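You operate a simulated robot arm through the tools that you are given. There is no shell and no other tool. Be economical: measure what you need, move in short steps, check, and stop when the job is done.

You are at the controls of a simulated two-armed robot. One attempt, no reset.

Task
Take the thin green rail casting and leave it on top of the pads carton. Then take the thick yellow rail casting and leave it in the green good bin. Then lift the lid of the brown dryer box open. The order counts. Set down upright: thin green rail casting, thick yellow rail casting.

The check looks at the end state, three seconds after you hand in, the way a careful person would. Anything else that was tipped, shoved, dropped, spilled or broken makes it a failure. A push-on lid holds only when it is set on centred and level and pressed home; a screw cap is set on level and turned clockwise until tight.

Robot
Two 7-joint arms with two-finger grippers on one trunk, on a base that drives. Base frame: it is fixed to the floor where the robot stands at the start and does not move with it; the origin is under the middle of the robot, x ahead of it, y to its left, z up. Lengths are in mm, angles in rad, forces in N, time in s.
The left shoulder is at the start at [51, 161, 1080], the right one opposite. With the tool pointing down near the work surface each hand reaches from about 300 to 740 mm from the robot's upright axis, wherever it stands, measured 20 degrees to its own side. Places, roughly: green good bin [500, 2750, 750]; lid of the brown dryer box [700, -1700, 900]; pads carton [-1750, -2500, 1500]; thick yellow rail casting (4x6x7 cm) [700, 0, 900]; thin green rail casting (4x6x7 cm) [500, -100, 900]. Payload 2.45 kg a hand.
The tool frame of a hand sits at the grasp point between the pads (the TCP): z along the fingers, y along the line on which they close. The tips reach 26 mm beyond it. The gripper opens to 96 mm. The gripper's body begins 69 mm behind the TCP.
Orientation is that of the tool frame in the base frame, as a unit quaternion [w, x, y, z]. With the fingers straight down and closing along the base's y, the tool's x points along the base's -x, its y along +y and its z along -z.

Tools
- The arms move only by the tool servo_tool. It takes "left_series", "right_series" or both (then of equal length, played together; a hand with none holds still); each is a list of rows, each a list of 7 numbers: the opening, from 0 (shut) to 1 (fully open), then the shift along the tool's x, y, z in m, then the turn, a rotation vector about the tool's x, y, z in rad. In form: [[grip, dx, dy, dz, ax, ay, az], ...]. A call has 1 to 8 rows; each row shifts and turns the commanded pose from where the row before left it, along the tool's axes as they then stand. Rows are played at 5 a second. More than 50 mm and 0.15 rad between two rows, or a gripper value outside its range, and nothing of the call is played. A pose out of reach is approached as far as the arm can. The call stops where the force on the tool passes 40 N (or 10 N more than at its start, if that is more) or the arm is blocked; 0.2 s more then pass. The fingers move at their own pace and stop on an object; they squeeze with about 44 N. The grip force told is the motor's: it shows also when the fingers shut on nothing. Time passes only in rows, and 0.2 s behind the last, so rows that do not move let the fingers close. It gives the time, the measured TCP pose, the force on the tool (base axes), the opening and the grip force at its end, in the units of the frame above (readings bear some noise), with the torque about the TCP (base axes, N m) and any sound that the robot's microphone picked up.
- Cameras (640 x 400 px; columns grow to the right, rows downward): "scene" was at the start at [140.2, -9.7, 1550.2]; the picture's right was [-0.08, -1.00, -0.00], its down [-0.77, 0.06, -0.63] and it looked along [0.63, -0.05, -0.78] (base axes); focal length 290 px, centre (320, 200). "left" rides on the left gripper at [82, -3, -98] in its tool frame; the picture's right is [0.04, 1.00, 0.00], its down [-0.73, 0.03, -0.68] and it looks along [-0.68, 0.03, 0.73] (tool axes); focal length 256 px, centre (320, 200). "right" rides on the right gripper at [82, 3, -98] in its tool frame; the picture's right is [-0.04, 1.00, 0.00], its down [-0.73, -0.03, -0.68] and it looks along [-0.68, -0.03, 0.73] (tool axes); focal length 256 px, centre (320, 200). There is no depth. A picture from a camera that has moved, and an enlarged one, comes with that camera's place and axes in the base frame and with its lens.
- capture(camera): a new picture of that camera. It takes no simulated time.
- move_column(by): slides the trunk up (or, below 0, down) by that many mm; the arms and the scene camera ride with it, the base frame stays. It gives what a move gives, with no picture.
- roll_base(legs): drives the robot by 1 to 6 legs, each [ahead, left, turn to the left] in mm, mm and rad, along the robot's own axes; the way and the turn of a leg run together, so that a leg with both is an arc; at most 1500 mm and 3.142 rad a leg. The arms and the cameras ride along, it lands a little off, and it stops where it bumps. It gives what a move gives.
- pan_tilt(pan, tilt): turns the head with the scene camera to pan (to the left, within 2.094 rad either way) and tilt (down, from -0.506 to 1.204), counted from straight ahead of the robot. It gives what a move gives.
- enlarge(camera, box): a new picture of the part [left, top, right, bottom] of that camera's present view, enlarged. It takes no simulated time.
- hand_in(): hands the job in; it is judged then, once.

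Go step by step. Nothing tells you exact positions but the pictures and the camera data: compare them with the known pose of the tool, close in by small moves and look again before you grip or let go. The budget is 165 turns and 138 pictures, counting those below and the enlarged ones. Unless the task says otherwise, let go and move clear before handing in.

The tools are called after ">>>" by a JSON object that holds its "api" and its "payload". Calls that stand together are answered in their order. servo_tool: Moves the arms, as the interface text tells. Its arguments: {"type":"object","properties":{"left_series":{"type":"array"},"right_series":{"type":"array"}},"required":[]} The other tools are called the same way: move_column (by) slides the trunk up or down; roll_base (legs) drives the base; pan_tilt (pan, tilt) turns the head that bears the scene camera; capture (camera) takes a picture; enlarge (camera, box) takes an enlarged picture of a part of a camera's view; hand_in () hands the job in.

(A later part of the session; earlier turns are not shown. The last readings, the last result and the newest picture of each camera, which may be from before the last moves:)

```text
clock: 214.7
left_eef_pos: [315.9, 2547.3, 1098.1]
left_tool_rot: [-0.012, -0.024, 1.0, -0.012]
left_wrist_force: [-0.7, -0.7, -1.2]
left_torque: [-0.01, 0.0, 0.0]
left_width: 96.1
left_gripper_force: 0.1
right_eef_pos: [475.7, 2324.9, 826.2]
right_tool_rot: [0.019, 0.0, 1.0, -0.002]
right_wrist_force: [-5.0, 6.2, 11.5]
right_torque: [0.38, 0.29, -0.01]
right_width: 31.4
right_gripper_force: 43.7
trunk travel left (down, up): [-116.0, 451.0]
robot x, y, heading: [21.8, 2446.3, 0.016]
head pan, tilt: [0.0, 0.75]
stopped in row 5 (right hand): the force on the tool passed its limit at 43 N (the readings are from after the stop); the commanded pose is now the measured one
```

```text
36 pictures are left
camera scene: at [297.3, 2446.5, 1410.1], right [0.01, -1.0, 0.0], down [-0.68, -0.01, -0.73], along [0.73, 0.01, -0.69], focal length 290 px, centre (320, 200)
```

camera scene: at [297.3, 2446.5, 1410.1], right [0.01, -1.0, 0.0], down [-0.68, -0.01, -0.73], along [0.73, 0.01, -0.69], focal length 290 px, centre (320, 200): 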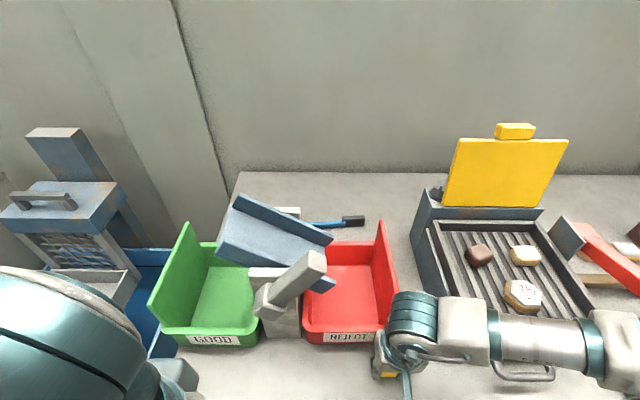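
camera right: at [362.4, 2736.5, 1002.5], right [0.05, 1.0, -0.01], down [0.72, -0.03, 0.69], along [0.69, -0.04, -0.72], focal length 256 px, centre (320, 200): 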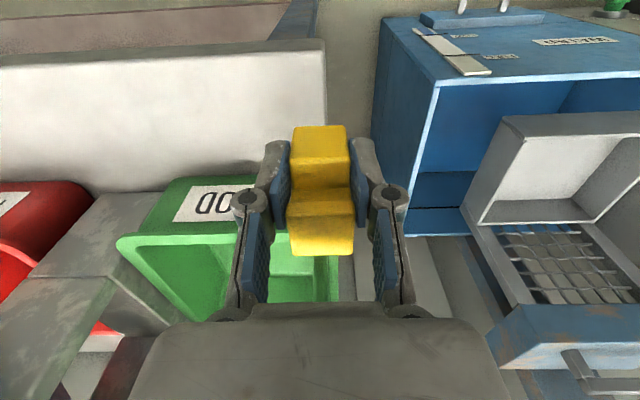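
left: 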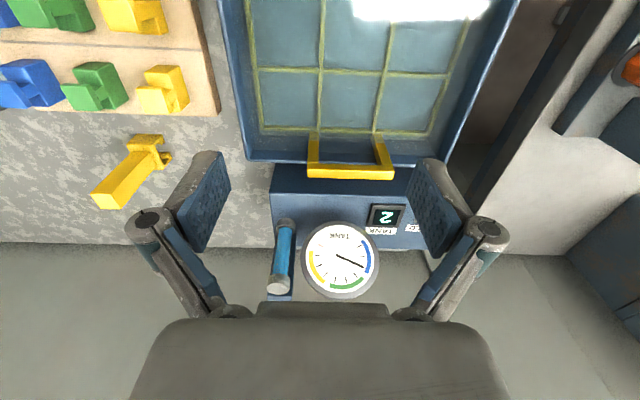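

Contact; the bench top is at about z 793. I'll release and rise.

>>> {"api": "servo_tool", "payload": {"right_series": [[0.5, 0, 0, 0, 0, 0, 0], [0.6, 0, 0, 0, 0, 0, 0], [0.6, 0, 0, 0, 0, 0, 0], [0.6, 0, 0, -0.03, 0, 0, 0], [0.6, 0, 0, -0.04, 0, 0, 0], [0.6, 0, 0, -0.05, 0, 0, 0]]}}

>>> {"api": "capture", "payload": {"camera": "right"}}

```text
clock: 216.1
left_eef_pos: [314.4, 2545.9, 1099.1]
left_tool_rot: [-0.01, -0.023, 1.0, -0.013]
left_wrist_force: [0.1, 0.1, 0.3]
left_torque: [0.0, -0.01, -0.03]
left_width: 95.9
left_gripper_force: 0.1
right_eef_pos: [469.5, 2327.3, 944.9]
right_tool_rot: [0.018, 0.001, 1.0, -0.003]
right_wrist_force: [-0.9, 0.6, 0.4]
right_torque: [-0.03, -0.01, -0.01]
right_width: 57.5
right_gripper_force: 0.0
trunk travel left (down, up): [-116.0, 451.0]
robot x, y, heading: [23.0, 2446.4, 0.018]
head pan, tilt: [0.0, 0.75]
```

```text
35 pictures are left
camera right: at [383.7, 2329.8, 1039.7], right [0.04, 1.0, -0.01], down [0.71, -0.03, 0.7], along [0.7, -0.03, -0.71], focal length 256 px, centre (320, 200)
```

right: 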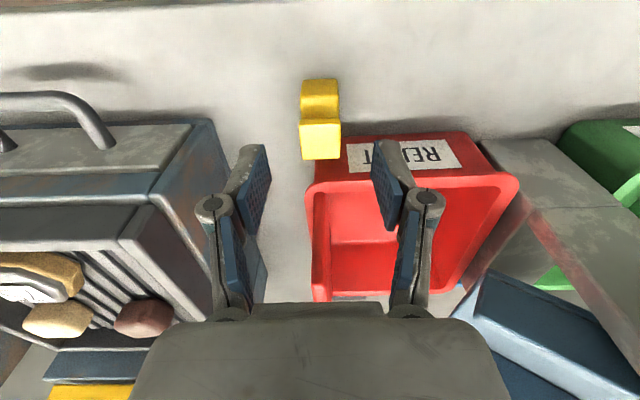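

The casting stands upright on the bench. I'll back off and shift right so the left hand can take it.

>>> {"api": "roll_base", "payload": {"legs": [[-200, 0, 0], [0, -215, -0.018], [170, 0, 0]]}}

>>> {"api": "servo_tool", "payload": {"left_series": [[0.75, -0.04, 0, 0.02, 0, 0, 0], [0.75, -0.04, 0, 0.02, 0, 0, 0], [0.75, -0.04, 0, 0.03, 0, 0, 0], [0.75, -0.02, 0, 0.03, 0, 0, 0], [0.75, 0, 0, 0, 0, 0, 0], [0.75, 0, 0, 0, 0, 0, 0]], "right_series": [[0.6, 0, 0, -0.03, 0, 0, 0], [0.6, 0, 0, -0.03, 0, 0, 0], [0.6, 0.02, 0, -0.03, 0, 0, 0], [0.6, 0.02, 0, -0.03, 0, 0, 0], [0.6, 0.02, 0, 0, 0, 0, 0], [0.6, 0, 0, 0, 0, 0, 0]]}}

>>> {"api": "capture", "payload": {"camera": "left"}}

```text
clock: 220.1
left_eef_pos: [283.9, 2327.2, 1099.1]
left_tool_rot: [-0.012, -0.019, 1.0, -0.013]
left_wrist_force: [1.0, 0.2, -1.0]
left_torque: [-0.04, 0.04, 0.0]
left_width: 96.2
left_gripper_force: 0.0
right_eef_pos: [438.0, 2105.2, 944.2]
right_tool_rot: [0.018, 0.005, 1.0, -0.005]
right_wrist_force: [-0.1, 0.9, -1.0]
right_torque: [-0.04, 0.02, 0.01]
right_width: 57.5
right_gripper_force: 0.0
trunk travel left (down, up): [-116.0, 451.0]
robot x, y, heading: [-7.8, 2219.6, 0.006]
head pan, tilt: [0.0, 0.75]
```

```text
clock: 221.5
left_eef_pos: [416.2, 2327.6, 996.3]
left_tool_rot: [-0.01, -0.02, 1.0, -0.013]
left_wrist_force: [-0.4, -0.1, 0.4]
left_torque: [0.0, 0.01, 0.0]
left_width: 71.7
left_gripper_force: 0.1
right_eef_pos: [368.2, 2105.0, 1061.2]
right_tool_rot: [0.019, 0.004, 1.0, -0.002]
right_wrist_force: [-0.3, 0.5, 0.2]
right_torque: [-0.04, 0.02, -0.02]
right_width: 57.6
right_gripper_force: 0.2
trunk travel left (down, up): [-116.0, 451.0]
robot x, y, heading: [-9.0, 2225.5, 0.008]
head pan, tilt: [0.0, 0.75]
```

```text
34 pictures are left
camera left: at [337.5, 2322.6, 1096.4], right [-0.08, 1.0, -0.02], down [0.75, 0.07, 0.66], along [0.66, 0.04, -0.75], focal length 256 px, centre (320, 200)
```

left: 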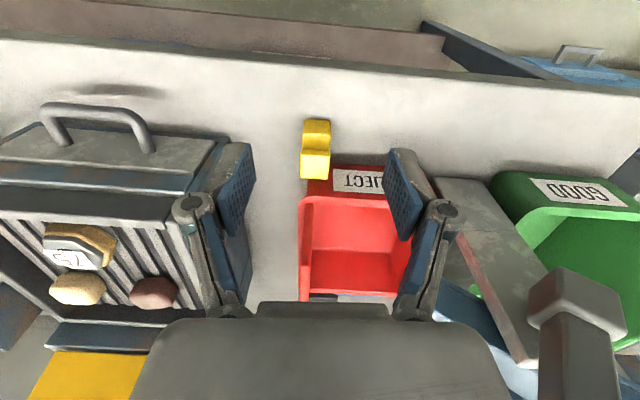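

>>> {"api": "servo_tool", "payload": {"left_series": [[0.75, -0.03, 0, 0.0, -0.026, -0.02, 0.04], [0.75, -0.032, -0.002, 0.03, 0, 0, 0], [0.75, 0, 0, 0.04, 0, 0, 0], [0.75, 0, 0, 0.02, 0, 0, 0], [0.75, 0, 0, 0, 0, 0, 0]]}}

>>> {"api": "capture", "payload": {"camera": "left"}}

```text
clock: 222.7
left_eef_pos: [479.5, 2325.6, 907.0]
left_tool_rot: [0.001, 0.001, 1.0, 0.0]
left_wrist_force: [0.9, -0.3, -0.1]
left_torque: [-0.04, 0.0, 0.02]
left_width: 72.0
left_gripper_force: 0.1
right_eef_pos: [367.1, 2104.4, 1061.8]
right_tool_rot: [0.019, 0.005, 1.0, -0.003]
right_wrist_force: [-0.2, 0.4, -0.2]
right_torque: [-0.03, -0.02, 0.02]
right_width: 57.7
right_gripper_force: 0.2
trunk travel left (down, up): [-116.0, 451.0]
robot x, y, heading: [-12.3, 2228.0, 0.005]
head pan, tilt: [0.0, 0.75]
```

```text
33 pictures are left
camera left: at [398.0, 2320.6, 1005.4], right [-0.04, 1.0, 0.0], down [0.73, 0.03, 0.68], along [0.68, 0.03, -0.73], focal length 256 px, centre (320, 200)
```

left: 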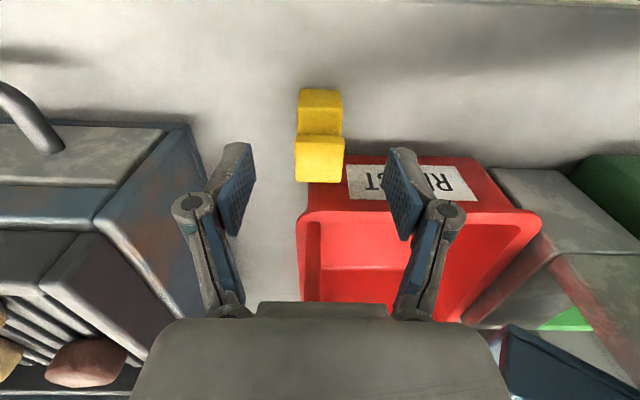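

>>> {"api": "servo_tool", "payload": {"left_series": [[0.75, -0.013, -0.001, 0.01, 0, 0, 0], [0.75, 0, 0, 0.03, 0, 0, 0], [0.75, 0, 0, 0.027, 0, 0, 0], [0.75, 0, 0, 0, 0, 0, 0]]}}

>>> {"api": "capture", "payload": {"camera": "left"}}

```text
clock: 223.3
left_eef_pos: [490.2, 2322.4, 888.6]
left_tool_rot: [0.012, 0.002, 1.0, -0.004]
left_wrist_force: [-0.2, 0.3, -0.4]
left_torque: [-0.02, -0.01, -0.03]
left_width: 71.9
left_gripper_force: 0.0
right_eef_pos: [363.0, 2104.0, 1062.6]
right_tool_rot: [0.022, 0.005, 1.0, -0.004]
right_wrist_force: [0.0, 0.5, 0.1]
right_torque: [0.04, 0.01, 0.03]
right_width: 57.6
right_gripper_force: 0.0
trunk travel left (down, up): [-116.0, 451.0]
robot x, y, heading: [-7.2, 2226.1, 0.005]
head pan, tilt: [0.0, 0.75]
stopped in row 2 (left hand): the force on the tool passed its limit at 60 N (the readings are from after the stop); the commanded pose is now the measured one
```

```text
32 pictures are left
camera left: at [405.9, 2318.8, 985.6], right [-0.04, 1.0, -0.01], down [0.72, 0.03, 0.69], along [0.69, 0.02, -0.72], focal length 256 px, centre (320, 200)
```

left: 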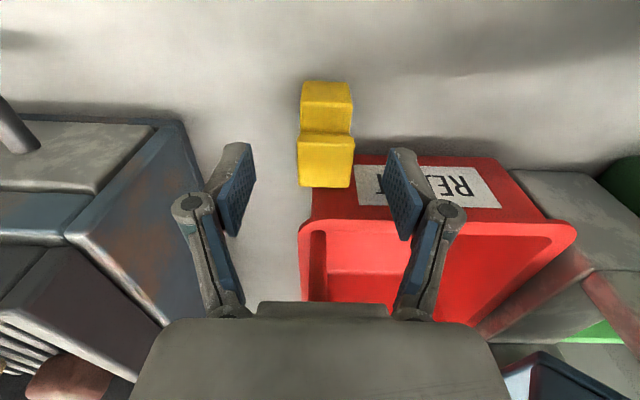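

The call stopped on contact: with the fingers open to 72 mm, the outer knuckle probably touched the grill's edge. I'll rise, narrow the opening and re-level.

>>> {"api": "servo_tool", "payload": {"left_series": [[0.5, 0, 0, -0.03, 0, 0, 0], [0.5, 0.003, 0.003, 0, 0, 0.024, -0.004], [0.5, 0, 0, 0, 0, 0, 0], [0.5, 0, 0, 0, 0, 0, 0], [0.5, 0, 0, 0, 0, 0, 0]]}}

>>> {"api": "capture", "payload": {"camera": "left"}}

>>> {"api": "capture", "payload": {"camera": "scene"}}

```text
clock: 224.5
left_eef_pos: [486.6, 2327.5, 918.8]
left_tool_rot: [-0.002, -0.002, 1.0, -0.005]
left_wrist_force: [0.0, -0.1, 0.0]
left_torque: [-0.01, 0.01, 0.03]
left_width: 47.8
left_gripper_force: 0.0
right_eef_pos: [364.0, 2105.7, 1064.2]
right_tool_rot: [0.021, 0.005, 1.0, -0.004]
right_wrist_force: [-0.2, 0.0, 0.4]
right_torque: [-0.03, 0.0, -0.03]
right_width: 57.8
right_gripper_force: 0.1
trunk travel left (down, up): [-116.0, 451.0]
robot x, y, heading: [-10.6, 2223.9, 0.007]
head pan, tilt: [0.0, 0.75]
```

```text
31 pictures are left
camera left: at [405.9, 2323.0, 1017.1], right [-0.04, 1.0, -0.01], down [0.74, 0.04, 0.68], along [0.68, 0.02, -0.74], focal length 256 px, centre (320, 200)
```

left: 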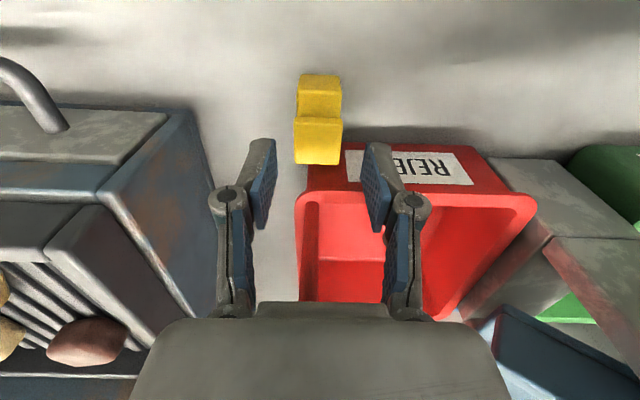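

```text
30 pictures are left
camera scene: at [266.9, 2223.7, 1410.0], right [0.01, -1.0, 0.0], down [-0.69, 0.0, -0.73], along [0.73, 0.0, -0.69], focal length 290 px, centre (320, 200)
```

scene: 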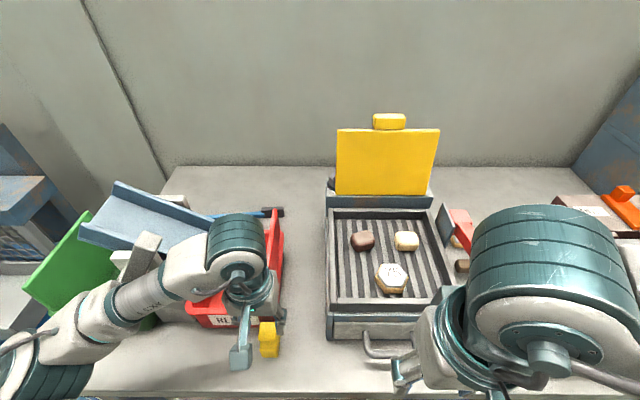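

>>> {"api": "servo_tool", "payload": {"left_series": [[0.5, -0.002, 0, 0.02, 0, 0, 0], [0.5, 0, 0, 0.02, 0, 0, 0], [0.5, 0, 0, 0.015, 0, 0, 0], [0.5, 0, 0, 0, 0, 0, 0]]}}

>>> {"api": "capture", "payload": {"camera": "left"}}

```text
clock: 225.1
left_eef_pos: [485.3, 2327.5, 888.4]
left_tool_rot: [0.009, -0.002, 1.0, -0.008]
left_wrist_force: [-5.0, -1.3, 9.4]
left_torque: [0.09, -0.9, -0.06]
left_width: 47.8
left_gripper_force: 0.0
right_eef_pos: [359.6, 2103.7, 1066.2]
right_tool_rot: [0.023, 0.006, 1.0, -0.003]
right_wrist_force: [-0.6, 0.5, -0.4]
right_torque: [0.01, 0.01, 0.03]
right_width: 57.6
right_gripper_force: 0.0
trunk travel left (down, up): [-116.0, 451.0]
robot x, y, heading: [-11.9, 2222.3, 0.011]
head pan, tilt: [0.0, 0.75]
stopped in row 3 (left hand): the force on the tool passed its limit at 51 N (the readings are from after the stop); the commanded pose is now the measured one
```

```text
29 pictures are left
camera left: at [403.1, 2323.2, 985.7], right [-0.05, 1.0, -0.02], down [0.72, 0.05, 0.69], along [0.69, 0.02, -0.72], focal length 256 px, centre (320, 200)
```

left: 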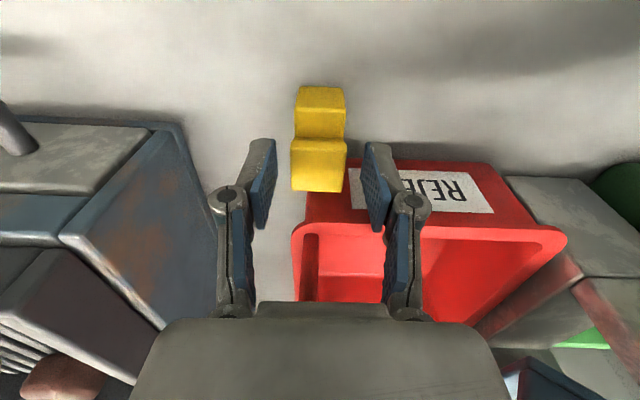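

The upward contact is about 90 mm ahead of the TCP: the wrist ring lands on the REJECT bin's tall side panel. I'll rise and lean the tool back by about 0.26 rad so the wrist clears it.

>>> {"api": "servo_tool", "payload": {"left_series": [[0.5, 0, 0, -0.035, 0, 0, 0], [0.5, 0, 0, 0, 0, -0.12, 0], [0.5, 0, 0, 0, 0, -0.12, 0], [0.5, 0, 0, 0, 0, 0, 0], [0.5, 0, 0, 0, 0, 0, 0]]}}

>>> {"api": "capture", "payload": {"camera": "left"}}

```text
clock: 226.3
left_eef_pos: [486.3, 2326.6, 923.0]
left_tool_rot: [0.128, -0.003, 0.992, -0.009]
left_wrist_force: [-0.8, 0.8, 0.2]
left_torque: [-0.01, 0.0, -0.03]
left_width: 48.0
left_gripper_force: 0.0
right_eef_pos: [360.2, 2105.6, 1065.9]
right_tool_rot: [0.024, 0.005, 1.0, -0.003]
right_wrist_force: [0.5, -0.3, 0.2]
right_torque: [-0.02, -0.01, -0.01]
right_width: 57.5
right_gripper_force: 0.0
trunk travel left (down, up): [-116.0, 451.0]
robot x, y, heading: [-16.1, 2224.2, 0.005]
head pan, tilt: [0.0, 0.75]
```

```text
28 pictures are left
camera left: at [382.8, 2323.3, 998.2], right [-0.04, 1.0, -0.03], down [0.54, 0.05, 0.84], along [0.84, 0.02, -0.54], focal length 256 px, centre (320, 200)
```

left: 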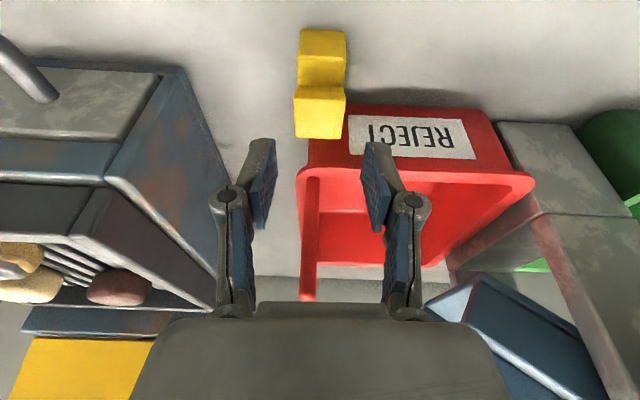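

>>> {"api": "servo_tool", "payload": {"left_series": [[0.5, 0.0062, 0, 0.027, 0, 0, 0], [0.5, 0.0062, 0, 0.027, 0, 0, 0], [0.5, 0.0058, 0, 0.026, 0, 0, 0], [0.5, 0, 0, 0, 0, 0, 0]]}}

>>> {"api": "capture", "payload": {"camera": "left"}}

```text
clock: 227.3
left_eef_pos: [487.2, 2326.5, 840.3]
left_tool_rot: [0.128, -0.004, 0.992, -0.008]
left_wrist_force: [0.1, -0.9, 0.1]
left_torque: [-0.01, 0.01, -0.02]
left_width: 47.9
left_gripper_force: 0.1
right_eef_pos: [360.1, 2105.3, 1064.7]
right_tool_rot: [0.023, 0.006, 1.0, -0.003]
right_wrist_force: [0.5, 0.0, -0.1]
right_torque: [-0.02, 0.02, 0.0]
right_width: 57.4
right_gripper_force: 0.1
trunk travel left (down, up): [-116.0, 451.0]
robot x, y, heading: [-8.7, 2223.6, 0.011]
head pan, tilt: [0.0, 0.75]
```

```text
27 pictures are left
camera left: at [383.9, 2322.0, 914.7], right [-0.04, 1.0, -0.03], down [0.54, 0.05, 0.84], along [0.84, 0.02, -0.54], focal length 256 px, centre (320, 200)
```

left: 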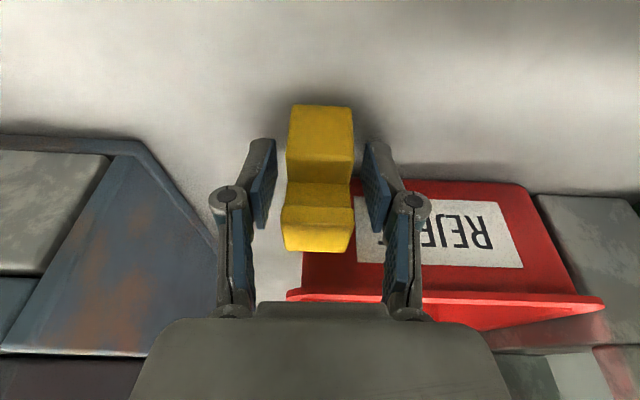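

Clear descent; the casting is between the pads. I'll close and lift.

>>> {"api": "servo_tool", "payload": {"left_series": [[0.2, 0, 0, 0, 0, 0, 0], [0.2, 0, 0, 0, 0, 0, 0], [0.2, 0, 0, 0, 0, 0, 0], [0.2, -0.0077, 0, -0.029, 0, 0, 0], [0.2, -0.0116, 0, -0.0435, 0, 0, 0], [0.2, -0.0116, 0, -0.0435, 0, 0, 0], [0.2, -0.0116, 0, -0.0435, 0, 0, 0]]}}

>>> {"api": "capture", "payload": {"camera": "left"}}

```text
clock: 228.9
left_eef_pos: [486.8, 2327.0, 1007.7]
left_tool_rot: [0.128, -0.003, 0.992, -0.009]
left_wrist_force: [0.0, -0.1, -2.1]
left_torque: [0.0, 0.0, -0.02]
left_width: 31.1
left_gripper_force: 44.1
right_eef_pos: [359.0, 2103.5, 1064.9]
right_tool_rot: [0.024, 0.005, 1.0, -0.004]
right_wrist_force: [-0.3, -0.1, 0.0]
right_torque: [0.0, -0.02, 0.01]
right_width: 57.1
right_gripper_force: 0.1
trunk travel left (down, up): [-116.0, 451.0]
robot x, y, heading: [-8.1, 2223.7, 0.007]
head pan, tilt: [0.0, 0.75]
```

```text
26 pictures are left
camera left: at [384.0, 2323.1, 1082.3], right [-0.04, 1.0, -0.03], down [0.54, 0.05, 0.84], along [0.84, 0.02, -0.54], focal length 256 px, centre (320, 200)
```

left: 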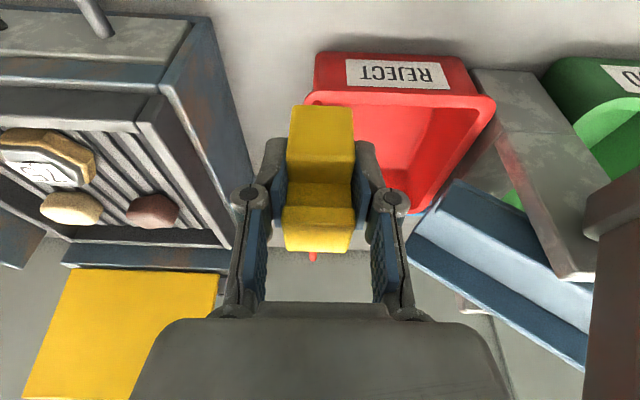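

The left hand holds the casting. I'll back off, raise the trunk to normal height and slide left in line with the GOOD bin.

>>> {"api": "roll_base", "payload": {"legs": [[-230, 0, 0]]}}

>>> {"api": "move_column", "payload": {"by": 120}}

>>> {"api": "roll_base", "payload": {"legs": [[0, 175, 0], [0, 172, 0]]}}

>>> {"api": "servo_tool", "payload": {"left_series": [[0.2, 0, 0, 0, 0, 0, 0], [0.2, 0, 0, 0, 0, 0, 0], [0.2, 0, 0, 0, 0, 0, 0], [0.2, 0, 0, 0, 0, 0, 0], [0.2, 0, 0, 0, 0, 0, 0], [0.2, 0, 0, 0, 0, 0, 0], [0.2, 0, 0, 0, 0, 0, 0], [0.2, 0, 0, 0, 0, 0, 0]]}}

>>> {"api": "capture", "payload": {"camera": "scene"}}

```text
clock: 230.6
left_eef_pos: [257.7, 2325.2, 1006.5]
left_tool_rot: [0.128, -0.003, 0.992, -0.008]
left_wrist_force: [-0.6, 0.1, -1.4]
left_torque: [-0.01, 0.03, 0.02]
left_width: 31.5
left_gripper_force: 44.4
right_eef_pos: [129.3, 2102.6, 1066.0]
right_tool_rot: [0.024, 0.007, 1.0, -0.004]
right_wrist_force: [0.2, 0.3, 0.0]
right_torque: [-0.02, 0.01, 0.02]
right_width: 57.7
right_gripper_force: 0.0
trunk travel left (down, up): [-116.0, 451.0]
robot x, y, heading: [-242.6, 2222.3, 0.007]
head pan, tilt: [0.0, 0.75]
```

```text
clock: 232.1
left_eef_pos: [255.4, 2325.2, 1128.3]
left_tool_rot: [0.129, -0.003, 0.992, -0.008]
left_wrist_force: [0.2, -1.3, -3.0]
left_torque: [-0.01, 0.02, 0.04]
left_width: 31.3
left_gripper_force: 43.6
right_eef_pos: [126.0, 2104.1, 1186.6]
right_tool_rot: [0.025, 0.006, 1.0, -0.004]
right_wrist_force: [0.1, 1.2, 0.4]
right_torque: [0.01, 0.01, -0.01]
right_width: 57.6
right_gripper_force: 0.0
trunk travel left (down, up): [-236.0, 331.0]
robot x, y, heading: [-239.9, 2224.8, 0.009]
head pan, tilt: [0.0, 0.75]
```

```text
clock: 234.7
left_eef_pos: [252.6, 2662.7, 1128.4]
left_tool_rot: [0.13, -0.004, 0.991, -0.005]
left_wrist_force: [-0.5, -0.3, -2.6]
left_torque: [0.0, -0.03, 0.01]
left_width: 31.4
left_gripper_force: 44.1
right_eef_pos: [125.6, 2437.0, 1185.5]
right_tool_rot: [0.025, 0.006, 1.0, 0.005]
right_wrist_force: [0.4, -1.5, 0.4]
right_torque: [0.16, 0.03, 0.01]
right_width: 57.5
right_gripper_force: 0.0
trunk travel left (down, up): [-236.0, 331.0]
robot x, y, heading: [-242.0, 2560.9, 0.009]
head pan, tilt: [0.0, 0.75]
```

```text
clock: 236.5
left_eef_pos: [247.4, 2701.0, 1129.4]
left_tool_rot: [0.133, -0.007, 0.991, -0.019]
left_wrist_force: [0.3, 0.1, -1.7]
left_torque: [-0.07, 0.04, -0.01]
left_width: 31.4
left_gripper_force: 43.8
right_eef_pos: [121.2, 2461.0, 1199.2]
right_tool_rot: [0.026, 0.021, 0.999, 0.013]
right_wrist_force: [0.5, -0.4, 0.3]
right_torque: [-0.02, -0.01, 0.01]
right_width: 57.8
right_gripper_force: 0.0
trunk travel left (down, up): [-236.0, 331.0]
robot x, y, heading: [-240.4, 2563.2, 0.004]
head pan, tilt: [0.0, 0.75]
```

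```text
25 pictures are left
camera scene: at [-84.1, 2556.2, 1546.1], right [0.01, -1.0, -0.01], down [-0.69, 0.0, -0.73], along [0.73, 0.01, -0.69], focal length 290 px, centre (320, 200)
```

scene: 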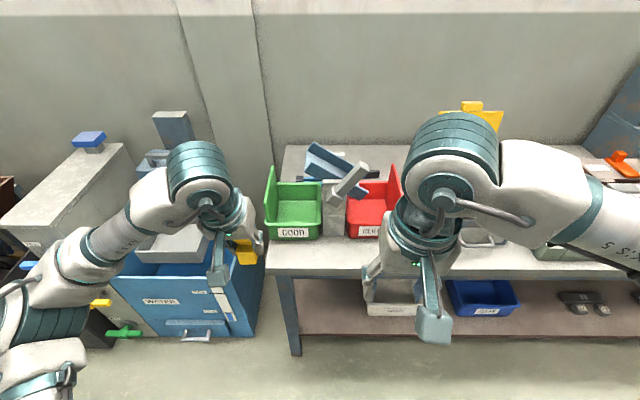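

>>> {"api": "servo_tool", "payload": {"left_series": [[0.2, 0, 0, 0, 0, 0, 0], [0.2, 0, 0, 0, 0, 0, 0], [0.2, 0, 0, 0, 0, 0, 0], [0.2, 0, 0, 0, 0, 0, 0], [0.2, 0, 0, 0, 0, 0, 0], [0.2, 0, 0, 0, 0, 0, 0], [0.2, 0, 0, 0, 0, 0, 0], [0.2, 0, 0, 0, 0, 0, 0]]}}

>>> {"api": "servo_tool", "payload": {"left_series": [[0.2, 0, 0, 0, 0, 0, 0], [0.2, 0, 0, 0, 0, 0, 0], [0.2, 0, 0, 0, 0, 0, 0], [0.2, 0, 0, 0, 0, 0, 0], [0.2, 0, 0, 0, 0, 0, 0], [0.2, 0, 0, 0, 0, 0, 0], [0.2, 0, 0, 0, 0, 0, 0], [0.2, 0, 0, 0, 0, 0, 0]]}}

```text
clock: 238.3
left_eef_pos: [246.6, 2711.2, 1127.5]
left_tool_rot: [0.133, -0.008, 0.991, -0.024]
left_wrist_force: [0.9, 0.8, -3.1]
left_torque: [-0.11, 0.1, 0.01]
left_width: 31.2
left_gripper_force: 43.9
right_eef_pos: [120.1, 2474.7, 1199.3]
right_tool_rot: [0.027, 0.016, 0.999, 0.005]
right_wrist_force: [0.2, 0.4, -0.5]
right_torque: [-0.08, -0.03, 0.0]
right_width: 57.5
right_gripper_force: 0.1
trunk travel left (down, up): [-236.0, 331.0]
robot x, y, heading: [-241.2, 2570.5, 0.012]
head pan, tilt: [0.0, 0.75]
```

```text
clock: 240.3
left_eef_pos: [242.2, 2720.9, 1129.6]
left_tool_rot: [0.133, -0.011, 0.991, -0.026]
left_wrist_force: [0.3, 1.3, -2.5]
left_torque: [-0.09, 0.02, 0.01]
left_width: 31.5
left_gripper_force: 44.2
right_eef_pos: [113.9, 2490.7, 1198.1]
right_tool_rot: [0.029, 0.01, 1.0, -0.007]
right_wrist_force: [0.2, 0.2, -0.3]
right_torque: [-0.03, -0.04, -0.01]
right_width: 57.8
right_gripper_force: 0.0
trunk travel left (down, up): [-236.0, 331.0]
robot x, y, heading: [-243.8, 2573.7, 0.019]
head pan, tilt: [0.0, 0.75]
stopped in row 8 (left hand): the arm was blocked; the commanded pose is now the measured one
```

>>> {"api": "pan_tilt", "payload": {"pan": 0.9, "tilt": 0.9}}

>>> {"api": "capture", "payload": {"camera": "scene"}}

```text
clock: 241.5
left_eef_pos: [241.6, 2678.6, 1133.1]
left_tool_rot: [0.133, -0.005, 0.991, -0.011]
left_wrist_force: [-1.5, -0.3, -2.7]
left_torque: [-0.01, -0.02, 0.02]
left_width: 31.4
left_gripper_force: 44.1
right_eef_pos: [116.3, 2446.2, 1194.6]
right_tool_rot: [0.029, 0.013, 0.999, 0.009]
right_wrist_force: [-0.1, -0.1, 0.8]
right_torque: [0.02, -0.03, -0.03]
right_width: 57.7
right_gripper_force: 0.0
trunk travel left (down, up): [-236.0, 331.0]
robot x, y, heading: [-240.2, 2568.3, 0.012]
head pan, tilt: [0.901, 0.901]
```

```text
24 pictures are left
camera scene: at [-121.1, 2599.6, 1535.3], right [0.79, -0.61, -0.01], down [-0.48, -0.61, -0.63], along [0.38, 0.5, -0.78], focal length 290 px, centre (320, 200)
```

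scene: 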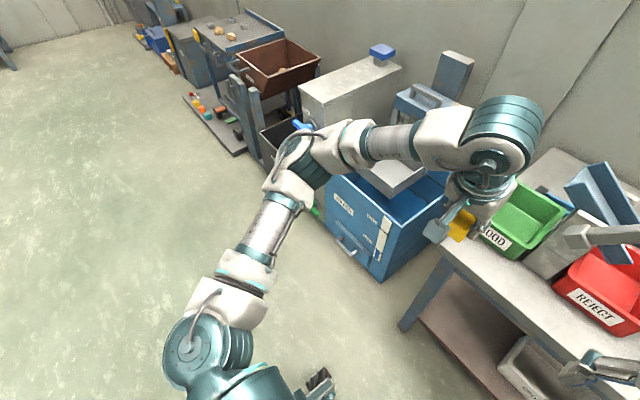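

No contact; it's only a slow sway after the sideways move. I'll drive straight ahead part-way toward the bin (hand high) and check the sway again.

>>> {"api": "roll_base", "payload": {"legs": [[200, 0, -0.012]]}}

>>> {"api": "pan_tilt", "payload": {"pan": 0.0, "tilt": 0.75}}

>>> {"api": "servo_tool", "payload": {"left_series": [[0.2, 0, 0, 0, 0, 0, 0], [0.2, 0, 0, 0, 0, 0, 0], [0.2, 0, 0, 0, 0, 0, 0], [0.2, 0, 0, 0, 0, 0, 0]]}}

>>> {"api": "servo_tool", "payload": {"left_series": [[0.2, 0, 0, 0, 0, 0, 0], [0.2, 0, 0, 0, 0, 0, 0], [0.2, 0, 0, 0, 0, 0, 0], [0.2, 0, 0, 0, 0, 0, 0], [0.2, 0, 0, 0, 0, 0, 0], [0.2, 0, 0, 0, 0, 0, 0]]}}

```text
clock: 243.1
left_eef_pos: [441.5, 2691.3, 1132.4]
left_tool_rot: [0.133, -0.001, 0.991, -0.018]
left_wrist_force: [0.4, -1.5, -1.9]
left_torque: [0.01, 0.02, 0.01]
left_width: 31.1
left_gripper_force: 43.9
right_eef_pos: [310.6, 2461.9, 1196.0]
right_tool_rot: [0.029, 0.016, 0.999, 0.002]
right_wrist_force: [-0.5, -0.7, 0.9]
right_torque: [0.05, 0.01, 0.01]
right_width: 57.7
right_gripper_force: 0.1
trunk travel left (down, up): [-236.0, 331.0]
robot x, y, heading: [-46.0, 2569.0, -0.001]
head pan, tilt: [0.901, 0.901]
```

```text
clock: 244.2
left_eef_pos: [436.8, 2676.3, 1134.4]
left_tool_rot: [0.135, 0.0, 0.991, -0.012]
left_wrist_force: [-0.4, -0.4, -2.9]
left_torque: [0.04, 0.05, 0.01]
left_width: 31.3
left_gripper_force: 44.0
right_eef_pos: [308.6, 2446.6, 1197.1]
right_tool_rot: [0.031, 0.017, 0.999, 0.009]
right_wrist_force: [-0.2, -0.4, 0.7]
right_torque: [0.04, 0.04, 0.0]
right_width: 57.6
right_gripper_force: 0.1
trunk travel left (down, up): [-236.0, 331.0]
robot x, y, heading: [-46.4, 2568.4, -0.001]
head pan, tilt: [0.0, 0.75]
```

```text
clock: 245.2
left_eef_pos: [437.4, 2694.3, 1132.7]
left_tool_rot: [0.134, -0.003, 0.991, -0.019]
left_wrist_force: [-0.5, 1.0, -2.4]
left_torque: [-0.03, 0.04, 0.0]
left_width: 31.5
left_gripper_force: 43.8
right_eef_pos: [308.8, 2465.9, 1198.4]
right_tool_rot: [0.031, 0.017, 0.999, 0.001]
right_wrist_force: [0.1, 0.8, 0.0]
right_torque: [-0.05, 0.06, -0.03]
right_width: 57.6
right_gripper_force: 0.1
trunk travel left (down, up): [-236.0, 331.0]
robot x, y, heading: [-44.0, 2566.9, -0.002]
head pan, tilt: [0.0, 0.75]
```

```text
clock: 246.7
left_eef_pos: [437.1, 2671.1, 1134.6]
left_tool_rot: [0.136, 0.0, 0.991, -0.01]
left_wrist_force: [-0.3, 0.1, -1.4]
left_torque: [0.04, 0.0, -0.01]
left_width: 31.4
left_gripper_force: 44.3
right_eef_pos: [308.4, 2441.2, 1196.6]
right_tool_rot: [0.031, 0.017, 0.999, 0.009]
right_wrist_force: [-0.7, -1.0, 0.2]
right_torque: [0.01, 0.02, 0.02]
right_width: 57.4
right_gripper_force: 0.0
trunk travel left (down, up): [-236.0, 331.0]
robot x, y, heading: [-45.2, 2567.4, 0.004]
head pan, tilt: [0.0, 0.75]
```

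>>> {"api": "servo_tool", "payload": {"left_series": [[0.2, 0, 0, 0, 0, 0, 0], [0.2, 0, 0, 0, 0, 0, 0], [0.2, 0, 0, 0, 0, 0, 0], [0.2, 0, 0, 0, 0, 0, 0], [0.2, 0, 0, 0, 0, 0, 0], [0.2, 0, 0, 0, 0, 0, 0], [0.2, 0, 0, 0, 0, 0, 0], [0.2, 0, 0, 0, 0, 0, 0]]}}

>>> {"api": "roll_base", "payload": {"legs": [[80, 0, 0]]}}

>>> {"api": "capture", "payload": {"camera": "left"}}

>>> {"api": "capture", "payload": {"camera": "scene"}}

```text
clock: 248.4
left_eef_pos: [437.6, 2671.0, 1135.1]
left_tool_rot: [0.134, 0.001, 0.991, -0.011]
left_wrist_force: [-0.3, 0.3, -2.1]
left_torque: [0.0, -0.04, 0.02]
left_width: 31.3
left_gripper_force: 43.9
right_eef_pos: [306.6, 2440.1, 1195.5]
right_tool_rot: [0.031, 0.017, 0.999, 0.01]
right_wrist_force: [-0.4, 0.1, 0.4]
right_torque: [0.03, 0.03, 0.0]
right_width: 57.6
right_gripper_force: 0.0
trunk travel left (down, up): [-236.0, 331.0]
robot x, y, heading: [-44.9, 2567.5, -0.001]
head pan, tilt: [0.0, 0.75]
```

```text
clock: 249.5
left_eef_pos: [516.6, 2679.6, 1134.8]
left_tool_rot: [0.134, -0.001, 0.991, -0.012]
left_wrist_force: [-0.3, -1.2, -1.5]
left_torque: [0.02, 0.07, 0.03]
left_width: 31.2
left_gripper_force: 44.8
right_eef_pos: [386.8, 2449.8, 1195.9]
right_tool_rot: [0.031, 0.017, 0.999, 0.006]
right_wrist_force: [0.6, -0.6, 0.5]
right_torque: [0.0, 0.04, -0.03]
right_width: 57.5
right_gripper_force: 0.1
trunk travel left (down, up): [-236.0, 331.0]
robot x, y, heading: [35.3, 2569.3, 0.001]
head pan, tilt: [0.0, 0.75]
```

```text
23 pictures are left
camera left: at [412.1, 2677.0, 1207.2], right [-0.04, 1.0, -0.04], down [0.53, 0.05, 0.85], along [0.85, 0.01, -0.53], focal length 256 px, centre (320, 200)
```

left: 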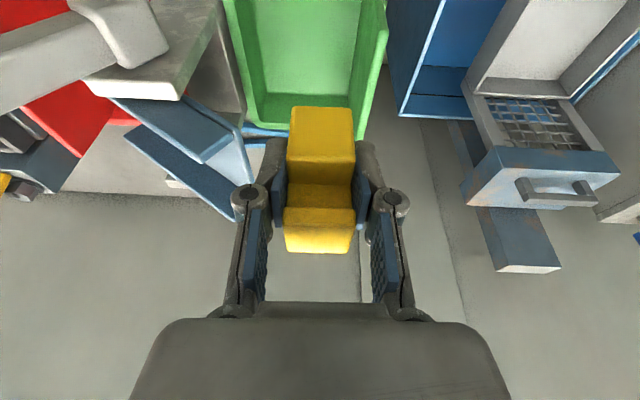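

```text
22 pictures are left
camera scene: at [189.4, 2550.6, 1546.5], right [0.0, -1.0, -0.01], down [-0.68, 0.01, -0.73], along [0.73, 0.01, -0.68], focal length 290 px, centre (320, 200)
```

scene: 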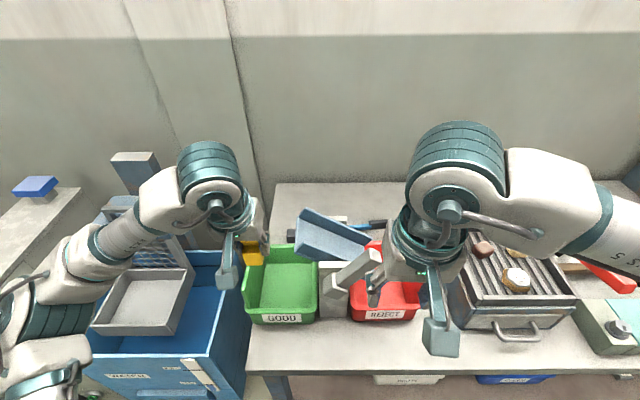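

The bin is straight ahead, and there's about 30 mm side clearance to the chute. I'll drive 103 mm further with the hand high, then check before lowering.

>>> {"api": "roll_base", "payload": {"legs": [[103, 0, 0]]}}

>>> {"api": "servo_tool", "payload": {"left_series": [[0.2, 0, 0, 0, 0, 0, 0], [0.2, 0, 0, 0, 0, 0, 0], [0.2, 0, 0, 0, 0, 0, 0], [0.2, 0, 0, 0, 0, 0, 0]]}}

>>> {"api": "capture", "payload": {"camera": "left"}}

```text
clock: 250.7
left_eef_pos: [619.8, 2708.8, 1132.7]
left_tool_rot: [0.136, -0.003, 0.99, -0.025]
left_wrist_force: [0.3, 1.3, -3.1]
left_torque: [-0.12, 0.06, -0.03]
left_width: 31.2
left_gripper_force: 44.0
right_eef_pos: [489.1, 2480.0, 1200.1]
right_tool_rot: [0.032, 0.016, 0.999, -0.005]
right_wrist_force: [0.0, 1.5, 0.1]
right_torque: [-0.14, 0.0, -0.03]
right_width: 57.5
right_gripper_force: 0.0
trunk travel left (down, up): [-236.0, 331.0]
robot x, y, heading: [141.6, 2576.9, -0.004]
head pan, tilt: [0.0, 0.75]
```

```text
clock: 251.7
left_eef_pos: [614.3, 2698.4, 1134.2]
left_tool_rot: [0.137, -0.003, 0.99, -0.02]
left_wrist_force: [0.2, 0.1, -2.1]
left_torque: [-0.02, -0.01, 0.03]
left_width: 31.2
left_gripper_force: 44.2
right_eef_pos: [485.0, 2470.4, 1199.1]
right_tool_rot: [0.034, 0.016, 0.999, 0.0]
right_wrist_force: [0.1, 1.0, 0.6]
right_torque: [-0.01, -0.01, 0.02]
right_width: 57.7
right_gripper_force: 0.1
trunk travel left (down, up): [-236.0, 331.0]
robot x, y, heading: [138.6, 2571.3, 0.005]
head pan, tilt: [0.0, 0.75]
```

```text
21 pictures are left
camera left: at [510.6, 2696.6, 1207.8], right [-0.04, 1.0, -0.05], down [0.52, 0.06, 0.85], along [0.85, 0.01, -0.52], focal length 256 px, centre (320, 200)
```

left: 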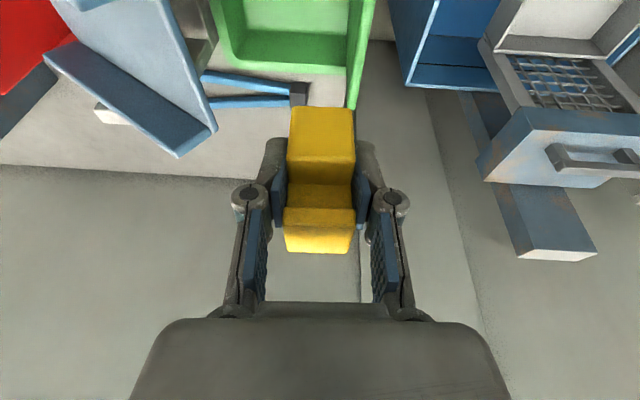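

>>> {"api": "servo_tool", "payload": {"left_series": [[0.2, 0, 0, 0, 0, 0, 0], [0.2, 0, 0, 0, 0, 0, 0], [0.2, 0, 0, 0, 0, 0, 0], [0.2, 0, 0, 0, 0, 0, 0], [0.2, 0, 0, 0, 0, 0, 0], [0.2, 0, 0, 0, 0, 0, 0], [0.2, 0, 0, 0, 0, 0, 0], [0.2, 0, 0, 0, 0, 0, 0]]}}

>>> {"api": "servo_tool", "payload": {"left_series": [[0.2, 0, 0, 0, 0, 0, 0], [0.2, 0, 0, 0, 0, 0, 0], [0.2, 0, 0, 0, 0, 0, 0], [0.2, 0, 0, 0, 0, 0, 0], [0.2, 0, 0, 0, 0, 0, 0], [0.2, 0, 0, 0, 0, 0, 0], [0.2, 0, 0, 0, 0, 0, 0], [0.2, 0, 0, 0, 0, 0, 0]]}}

```text
clock: 253.5
left_eef_pos: [616.1, 2696.0, 1133.4]
left_tool_rot: [0.136, -0.002, 0.991, -0.018]
left_wrist_force: [0.3, -0.4, -2.2]
left_torque: [0.03, 0.01, 0.01]
left_width: 31.5
left_gripper_force: 43.7
right_eef_pos: [485.9, 2466.5, 1198.9]
right_tool_rot: [0.033, 0.016, 0.999, 0.0]
right_wrist_force: [0.2, -0.2, -0.4]
right_torque: [0.01, -0.02, 0.04]
right_width: 57.6
right_gripper_force: 0.1
trunk travel left (down, up): [-236.0, 331.0]
robot x, y, heading: [136.8, 2572.7, 0.002]
head pan, tilt: [0.0, 0.75]
```

```text
clock: 255.3
left_eef_pos: [616.1, 2694.1, 1134.5]
left_tool_rot: [0.137, -0.002, 0.99, -0.018]
left_wrist_force: [-0.3, -0.9, -2.1]
left_torque: [0.01, 0.03, -0.04]
left_width: 31.3
left_gripper_force: 44.3
right_eef_pos: [485.2, 2465.1, 1199.2]
right_tool_rot: [0.033, 0.016, 0.999, 0.0]
right_wrist_force: [0.6, -0.3, 0.3]
right_torque: [0.0, 0.01, -0.05]
right_width: 57.6
right_gripper_force: 0.0
trunk travel left (down, up): [-236.0, 331.0]
robot x, y, heading: [136.8, 2573.6, 0.001]
head pan, tilt: [0.0, 0.75]
```

Settled. I'll correct the side offset and the small tilt, then lower toward the bin.

>>> {"api": "servo_tool", "payload": {"left_series": [[0.2, -0.006, -0.014, 0.0016, -0.018, 0.018, 0], [0.2, 0, -0.014, 0, 0, 0, 0], [0.2, 0.0117, 0, 0.0434, 0, 0, 0], [0.2, 0.0117, 0, 0.0434, 0, 0, 0], [0.2, 0.0117, 0, 0.0434, 0, 0, 0], [0.2, 0.0117, 0, 0.0434, 0, 0, 0], [0.2, 0, 0, 0, 0, 0, 0], [0.2, 0, 0, 0, 0, 0, 0]]}}

>>> {"api": "capture", "payload": {"camera": "left"}}

>>> {"api": "capture", "payload": {"camera": "scene"}}

```text
clock: 257.1
left_eef_pos: [620.3, 2662.5, 955.7]
left_tool_rot: [0.128, -0.003, 0.992, -0.009]
left_wrist_force: [0.7, 0.4, -3.5]
left_torque: [-0.03, 0.0, 0.01]
left_width: 31.2
left_gripper_force: 43.4
right_eef_pos: [487.5, 2464.9, 1198.9]
right_tool_rot: [0.033, 0.016, 0.999, 0.001]
right_wrist_force: [-0.2, -0.5, -0.5]
right_torque: [0.01, 0.01, -0.04]
right_width: 57.5
right_gripper_force: 0.0
trunk travel left (down, up): [-236.0, 331.0]
robot x, y, heading: [139.3, 2573.8, 0.0]
head pan, tilt: [0.0, 0.75]
```

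```text
20 pictures are left
camera left: at [516.9, 2658.9, 1030.7], right [-0.04, 1.0, -0.03], down [0.54, 0.05, 0.84], along [0.84, 0.02, -0.54], focal length 256 px, centre (320, 200)
```

left: 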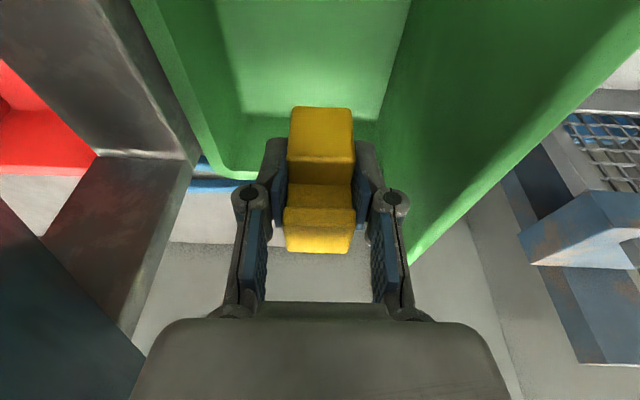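

```text
19 pictures are left
camera scene: at [295.8, 2569.7, 1546.3], right [0.0, -1.0, 0.0], down [-0.69, 0.0, -0.73], along [0.73, 0.0, -0.69], focal length 290 px, centre (320, 200)
```

scene: 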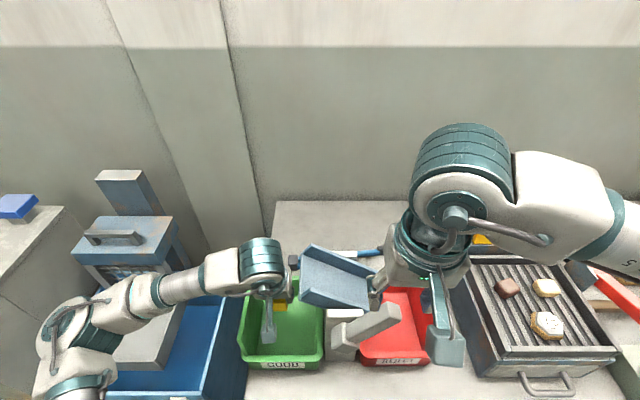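

Good: the casting is above the bin interior and its attitude matches the pick. I'll lower further.

>>> {"api": "servo_tool", "payload": {"left_series": [[0.2, 0.0104, 0, 0.0386, 0, 0, 0], [0.2, 0.0104, 0, 0.0386, 0, 0, 0], [0.2, 0.0026, 0, 0.0097, 0, 0, 0], [0.2, 0, 0, 0, 0, 0, 0], [0.2, 0, 0, 0, 0, 0, 0]]}}

>>> {"api": "capture", "payload": {"camera": "left"}}

```text
clock: 258.3
left_eef_pos: [618.5, 2660.6, 866.5]
left_tool_rot: [0.128, -0.003, 0.992, -0.009]
left_wrist_force: [1.6, 0.0, -2.3]
left_torque: [0.02, 0.03, -0.01]
left_width: 31.4
left_gripper_force: 44.0
right_eef_pos: [486.0, 2465.3, 1199.1]
right_tool_rot: [0.033, 0.017, 0.999, 0.001]
right_wrist_force: [-0.2, -0.1, 0.3]
right_torque: [-0.02, 0.01, -0.02]
right_width: 57.5
right_gripper_force: 0.1
trunk travel left (down, up): [-236.0, 331.0]
robot x, y, heading: [137.4, 2572.3, -0.0]
head pan, tilt: [0.0, 0.75]
```

```text
18 pictures are left
camera left: at [515.9, 2656.4, 941.2], right [-0.04, 1.0, -0.03], down [0.54, 0.05, 0.84], along [0.84, 0.02, -0.54], focal length 256 px, centre (320, 200)
```

left: 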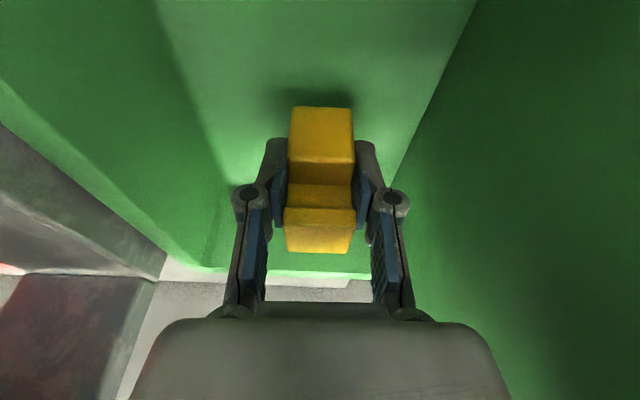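

>>> {"api": "servo_tool", "payload": {"left_series": [[0.2, 0.0013, 0, 0.0048, 0, 0, 0], [0.2, 0.0008, 0, 0.0029, 0, 0, 0], [0.2, 0.0008, 0, 0.0029, 0, 0, 0], [0.2, 0.0008, 0, 0.0029, 0, 0, 0], [0.2, 0.0005, 0, 0.0019, 0, 0, 0], [0.2, 0, 0, 0, 0, 0, 0]]}}

```text
clock: 259.7
left_eef_pos: [620.0, 2661.8, 851.6]
left_tool_rot: [0.128, -0.003, 0.992, -0.009]
left_wrist_force: [-0.3, 0.0, -2.5]
left_torque: [0.01, 0.03, -0.01]
left_width: 31.2
left_gripper_force: 44.3
right_eef_pos: [486.4, 2464.4, 1201.3]
right_tool_rot: [0.034, 0.017, 0.999, 0.001]
right_wrist_force: [0.1, -0.2, 0.8]
right_torque: [0.04, -0.03, -0.04]
right_width: 57.5
right_gripper_force: 0.2
trunk travel left (down, up): [-236.0, 331.0]
robot x, y, heading: [137.7, 2574.6, -0.002]
head pan, tilt: [0.0, 0.75]
```

>>> {"api": "servo_tool", "payload": {"left_series": [[0.2, 0.0008, 0, 0.0029, 0, 0, 0], [0.2, 0.0005, 0, 0.0019, 0, 0, 0], [0.2, 0.0005, 0, 0.0019, 0, 0, 0], [0.2, 0.0005, 0, 0.0019, 0, 0, 0], [0.2, 0, 0, 0, 0, 0, 0]]}}

```text
clock: 260.9
left_eef_pos: [620.8, 2660.6, 845.4]
left_tool_rot: [0.131, -0.004, 0.991, -0.01]
left_wrist_force: [0.3, 2.6, 30.5]
left_torque: [0.41, 0.32, -0.04]
left_width: 31.6
left_gripper_force: 43.7
right_eef_pos: [484.0, 2464.5, 1200.7]
right_tool_rot: [0.034, 0.017, 0.999, 0.001]
right_wrist_force: [0.1, -0.7, 0.3]
right_torque: [-0.02, -0.02, -0.02]
right_width: 57.6
right_gripper_force: 0.0
trunk travel left (down, up): [-236.0, 331.0]
robot x, y, heading: [138.2, 2572.8, 0.004]
head pan, tilt: [0.0, 0.75]
```

Firm contact with the bin floor. I'll ease off slightly, release and go straight up.

>>> {"api": "servo_tool", "payload": {"left_series": [[0.2, -0.0004, 0, -0.0014, 0, 0, 0], [0.4, 0, 0, 0, 0, 0, 0], [0.5, 0, 0, 0, 0, 0, 0], [0.5, 0, 0, 0, 0, 0, 0], [0.5, -0.0077, 0, -0.029, 0, 0, 0], [0.5, -0.0116, 0, -0.0435, 0, 0, 0], [0.5, -0.0116, 0, -0.0435, 0, 0, 0], [0.5, -0.0116, 0, -0.0435, 0, 0, 0]]}}

>>> {"api": "capture", "payload": {"camera": "left"}}

```text
clock: 262.7
left_eef_pos: [621.0, 2663.4, 1009.0]
left_tool_rot: [0.128, -0.003, 0.992, -0.008]
left_wrist_force: [-0.2, 0.2, 0.4]
left_torque: [0.01, 0.0, 0.02]
left_width: 47.9
left_gripper_force: 0.0
right_eef_pos: [482.9, 2464.4, 1200.3]
right_tool_rot: [0.035, 0.017, 0.999, 0.001]
right_wrist_force: [-0.6, 0.3, 0.3]
right_torque: [-0.01, -0.06, -0.02]
right_width: 57.8
right_gripper_force: 0.1
trunk travel left (down, up): [-236.0, 331.0]
robot x, y, heading: [140.1, 2570.1, 0.003]
head pan, tilt: [0.0, 0.75]
```

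```text
17 pictures are left
camera left: at [517.8, 2659.9, 1083.5], right [-0.04, 1.0, -0.03], down [0.54, 0.05, 0.84], along [0.84, 0.02, -0.54], focal length 256 px, centre (320, 200)
```

left: 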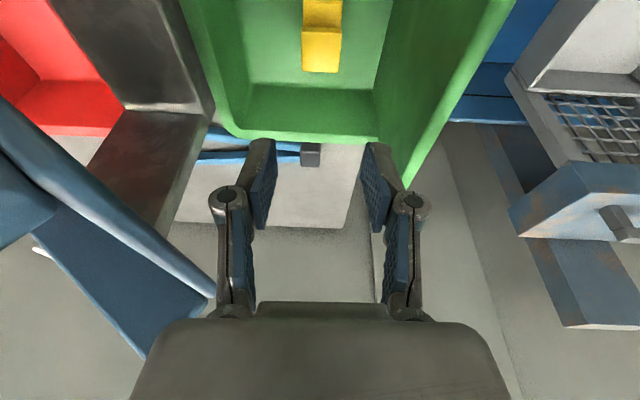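

The casting stands upright in the GOOD bin. I'll shift slightly away from the chute, narrow the fingers, rise and back out straight.

>>> {"api": "servo_tool", "payload": {"left_series": [[0.1, 0, 0.015, 0, 0, 0, 0], [0.1, 0, 0, 0, 0, 0, 0], [0.1, -0.0116, 0, -0.0435, 0, 0, 0], [0.1, -0.0116, 0, -0.0435, 0, 0, 0], [0.1, -0.0116, 0, -0.0435, 0, 0, 0]]}}

>>> {"api": "roll_base", "payload": {"legs": [[-450, 0, 0]]}}

>>> {"api": "enlarge", "payload": {"camera": "scene", "box": [200, 100, 480, 280]}}

```text
clock: 263.9
left_eef_pos: [620.3, 2680.0, 1142.5]
left_tool_rot: [0.128, -0.003, 0.992, -0.009]
left_wrist_force: [-0.4, -0.5, -0.3]
left_torque: [0.0, 0.01, 0.03]
left_width: 9.4
left_gripper_force: 0.0
right_eef_pos: [484.4, 2464.9, 1199.7]
right_tool_rot: [0.034, 0.016, 0.999, 0.001]
right_wrist_force: [0.2, 0.3, -0.3]
right_torque: [-0.02, -0.02, 0.0]
right_width: 57.4
right_gripper_force: 0.0
trunk travel left (down, up): [-236.0, 331.0]
robot x, y, heading: [140.1, 2572.5, 0.001]
head pan, tilt: [0.0, 0.75]
```

```text
clock: 266.6
left_eef_pos: [179.9, 2682.0, 1142.3]
left_tool_rot: [0.128, -0.006, 0.992, -0.007]
left_wrist_force: [-0.7, -0.3, 0.3]
left_torque: [0.01, -0.04, -0.02]
left_width: 9.9
left_gripper_force: 0.0
right_eef_pos: [45.5, 2465.8, 1199.2]
right_tool_rot: [0.033, 0.014, 0.999, 0.001]
right_wrist_force: [-0.9, 0.7, 0.9]
right_torque: [0.01, -0.01, 0.0]
right_width: 57.6
right_gripper_force: 0.2
trunk travel left (down, up): [-236.0, 331.0]
robot x, y, heading: [-299.7, 2571.5, 0.004]
head pan, tilt: [0.0, 0.75]
```

```text
2.22 times, centred on (340, 190) of scene
camera zoom: at [-145.1, 2569.0, 1546.2], right [0.0, -1.0, 0.0], down [-0.69, 0.0, -0.73], along [0.73, 0.0, -0.69], focal length 645 px, centre (276, 222)
```

zoom: 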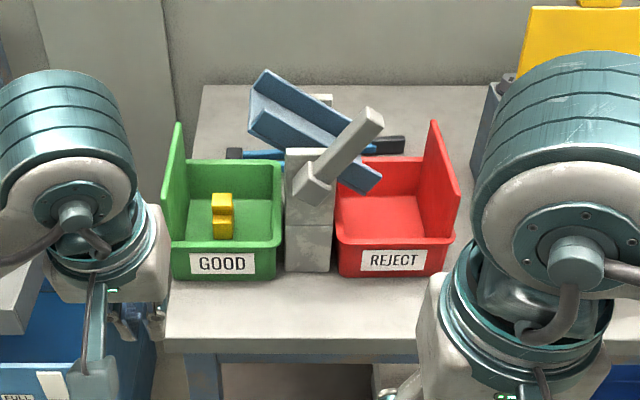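

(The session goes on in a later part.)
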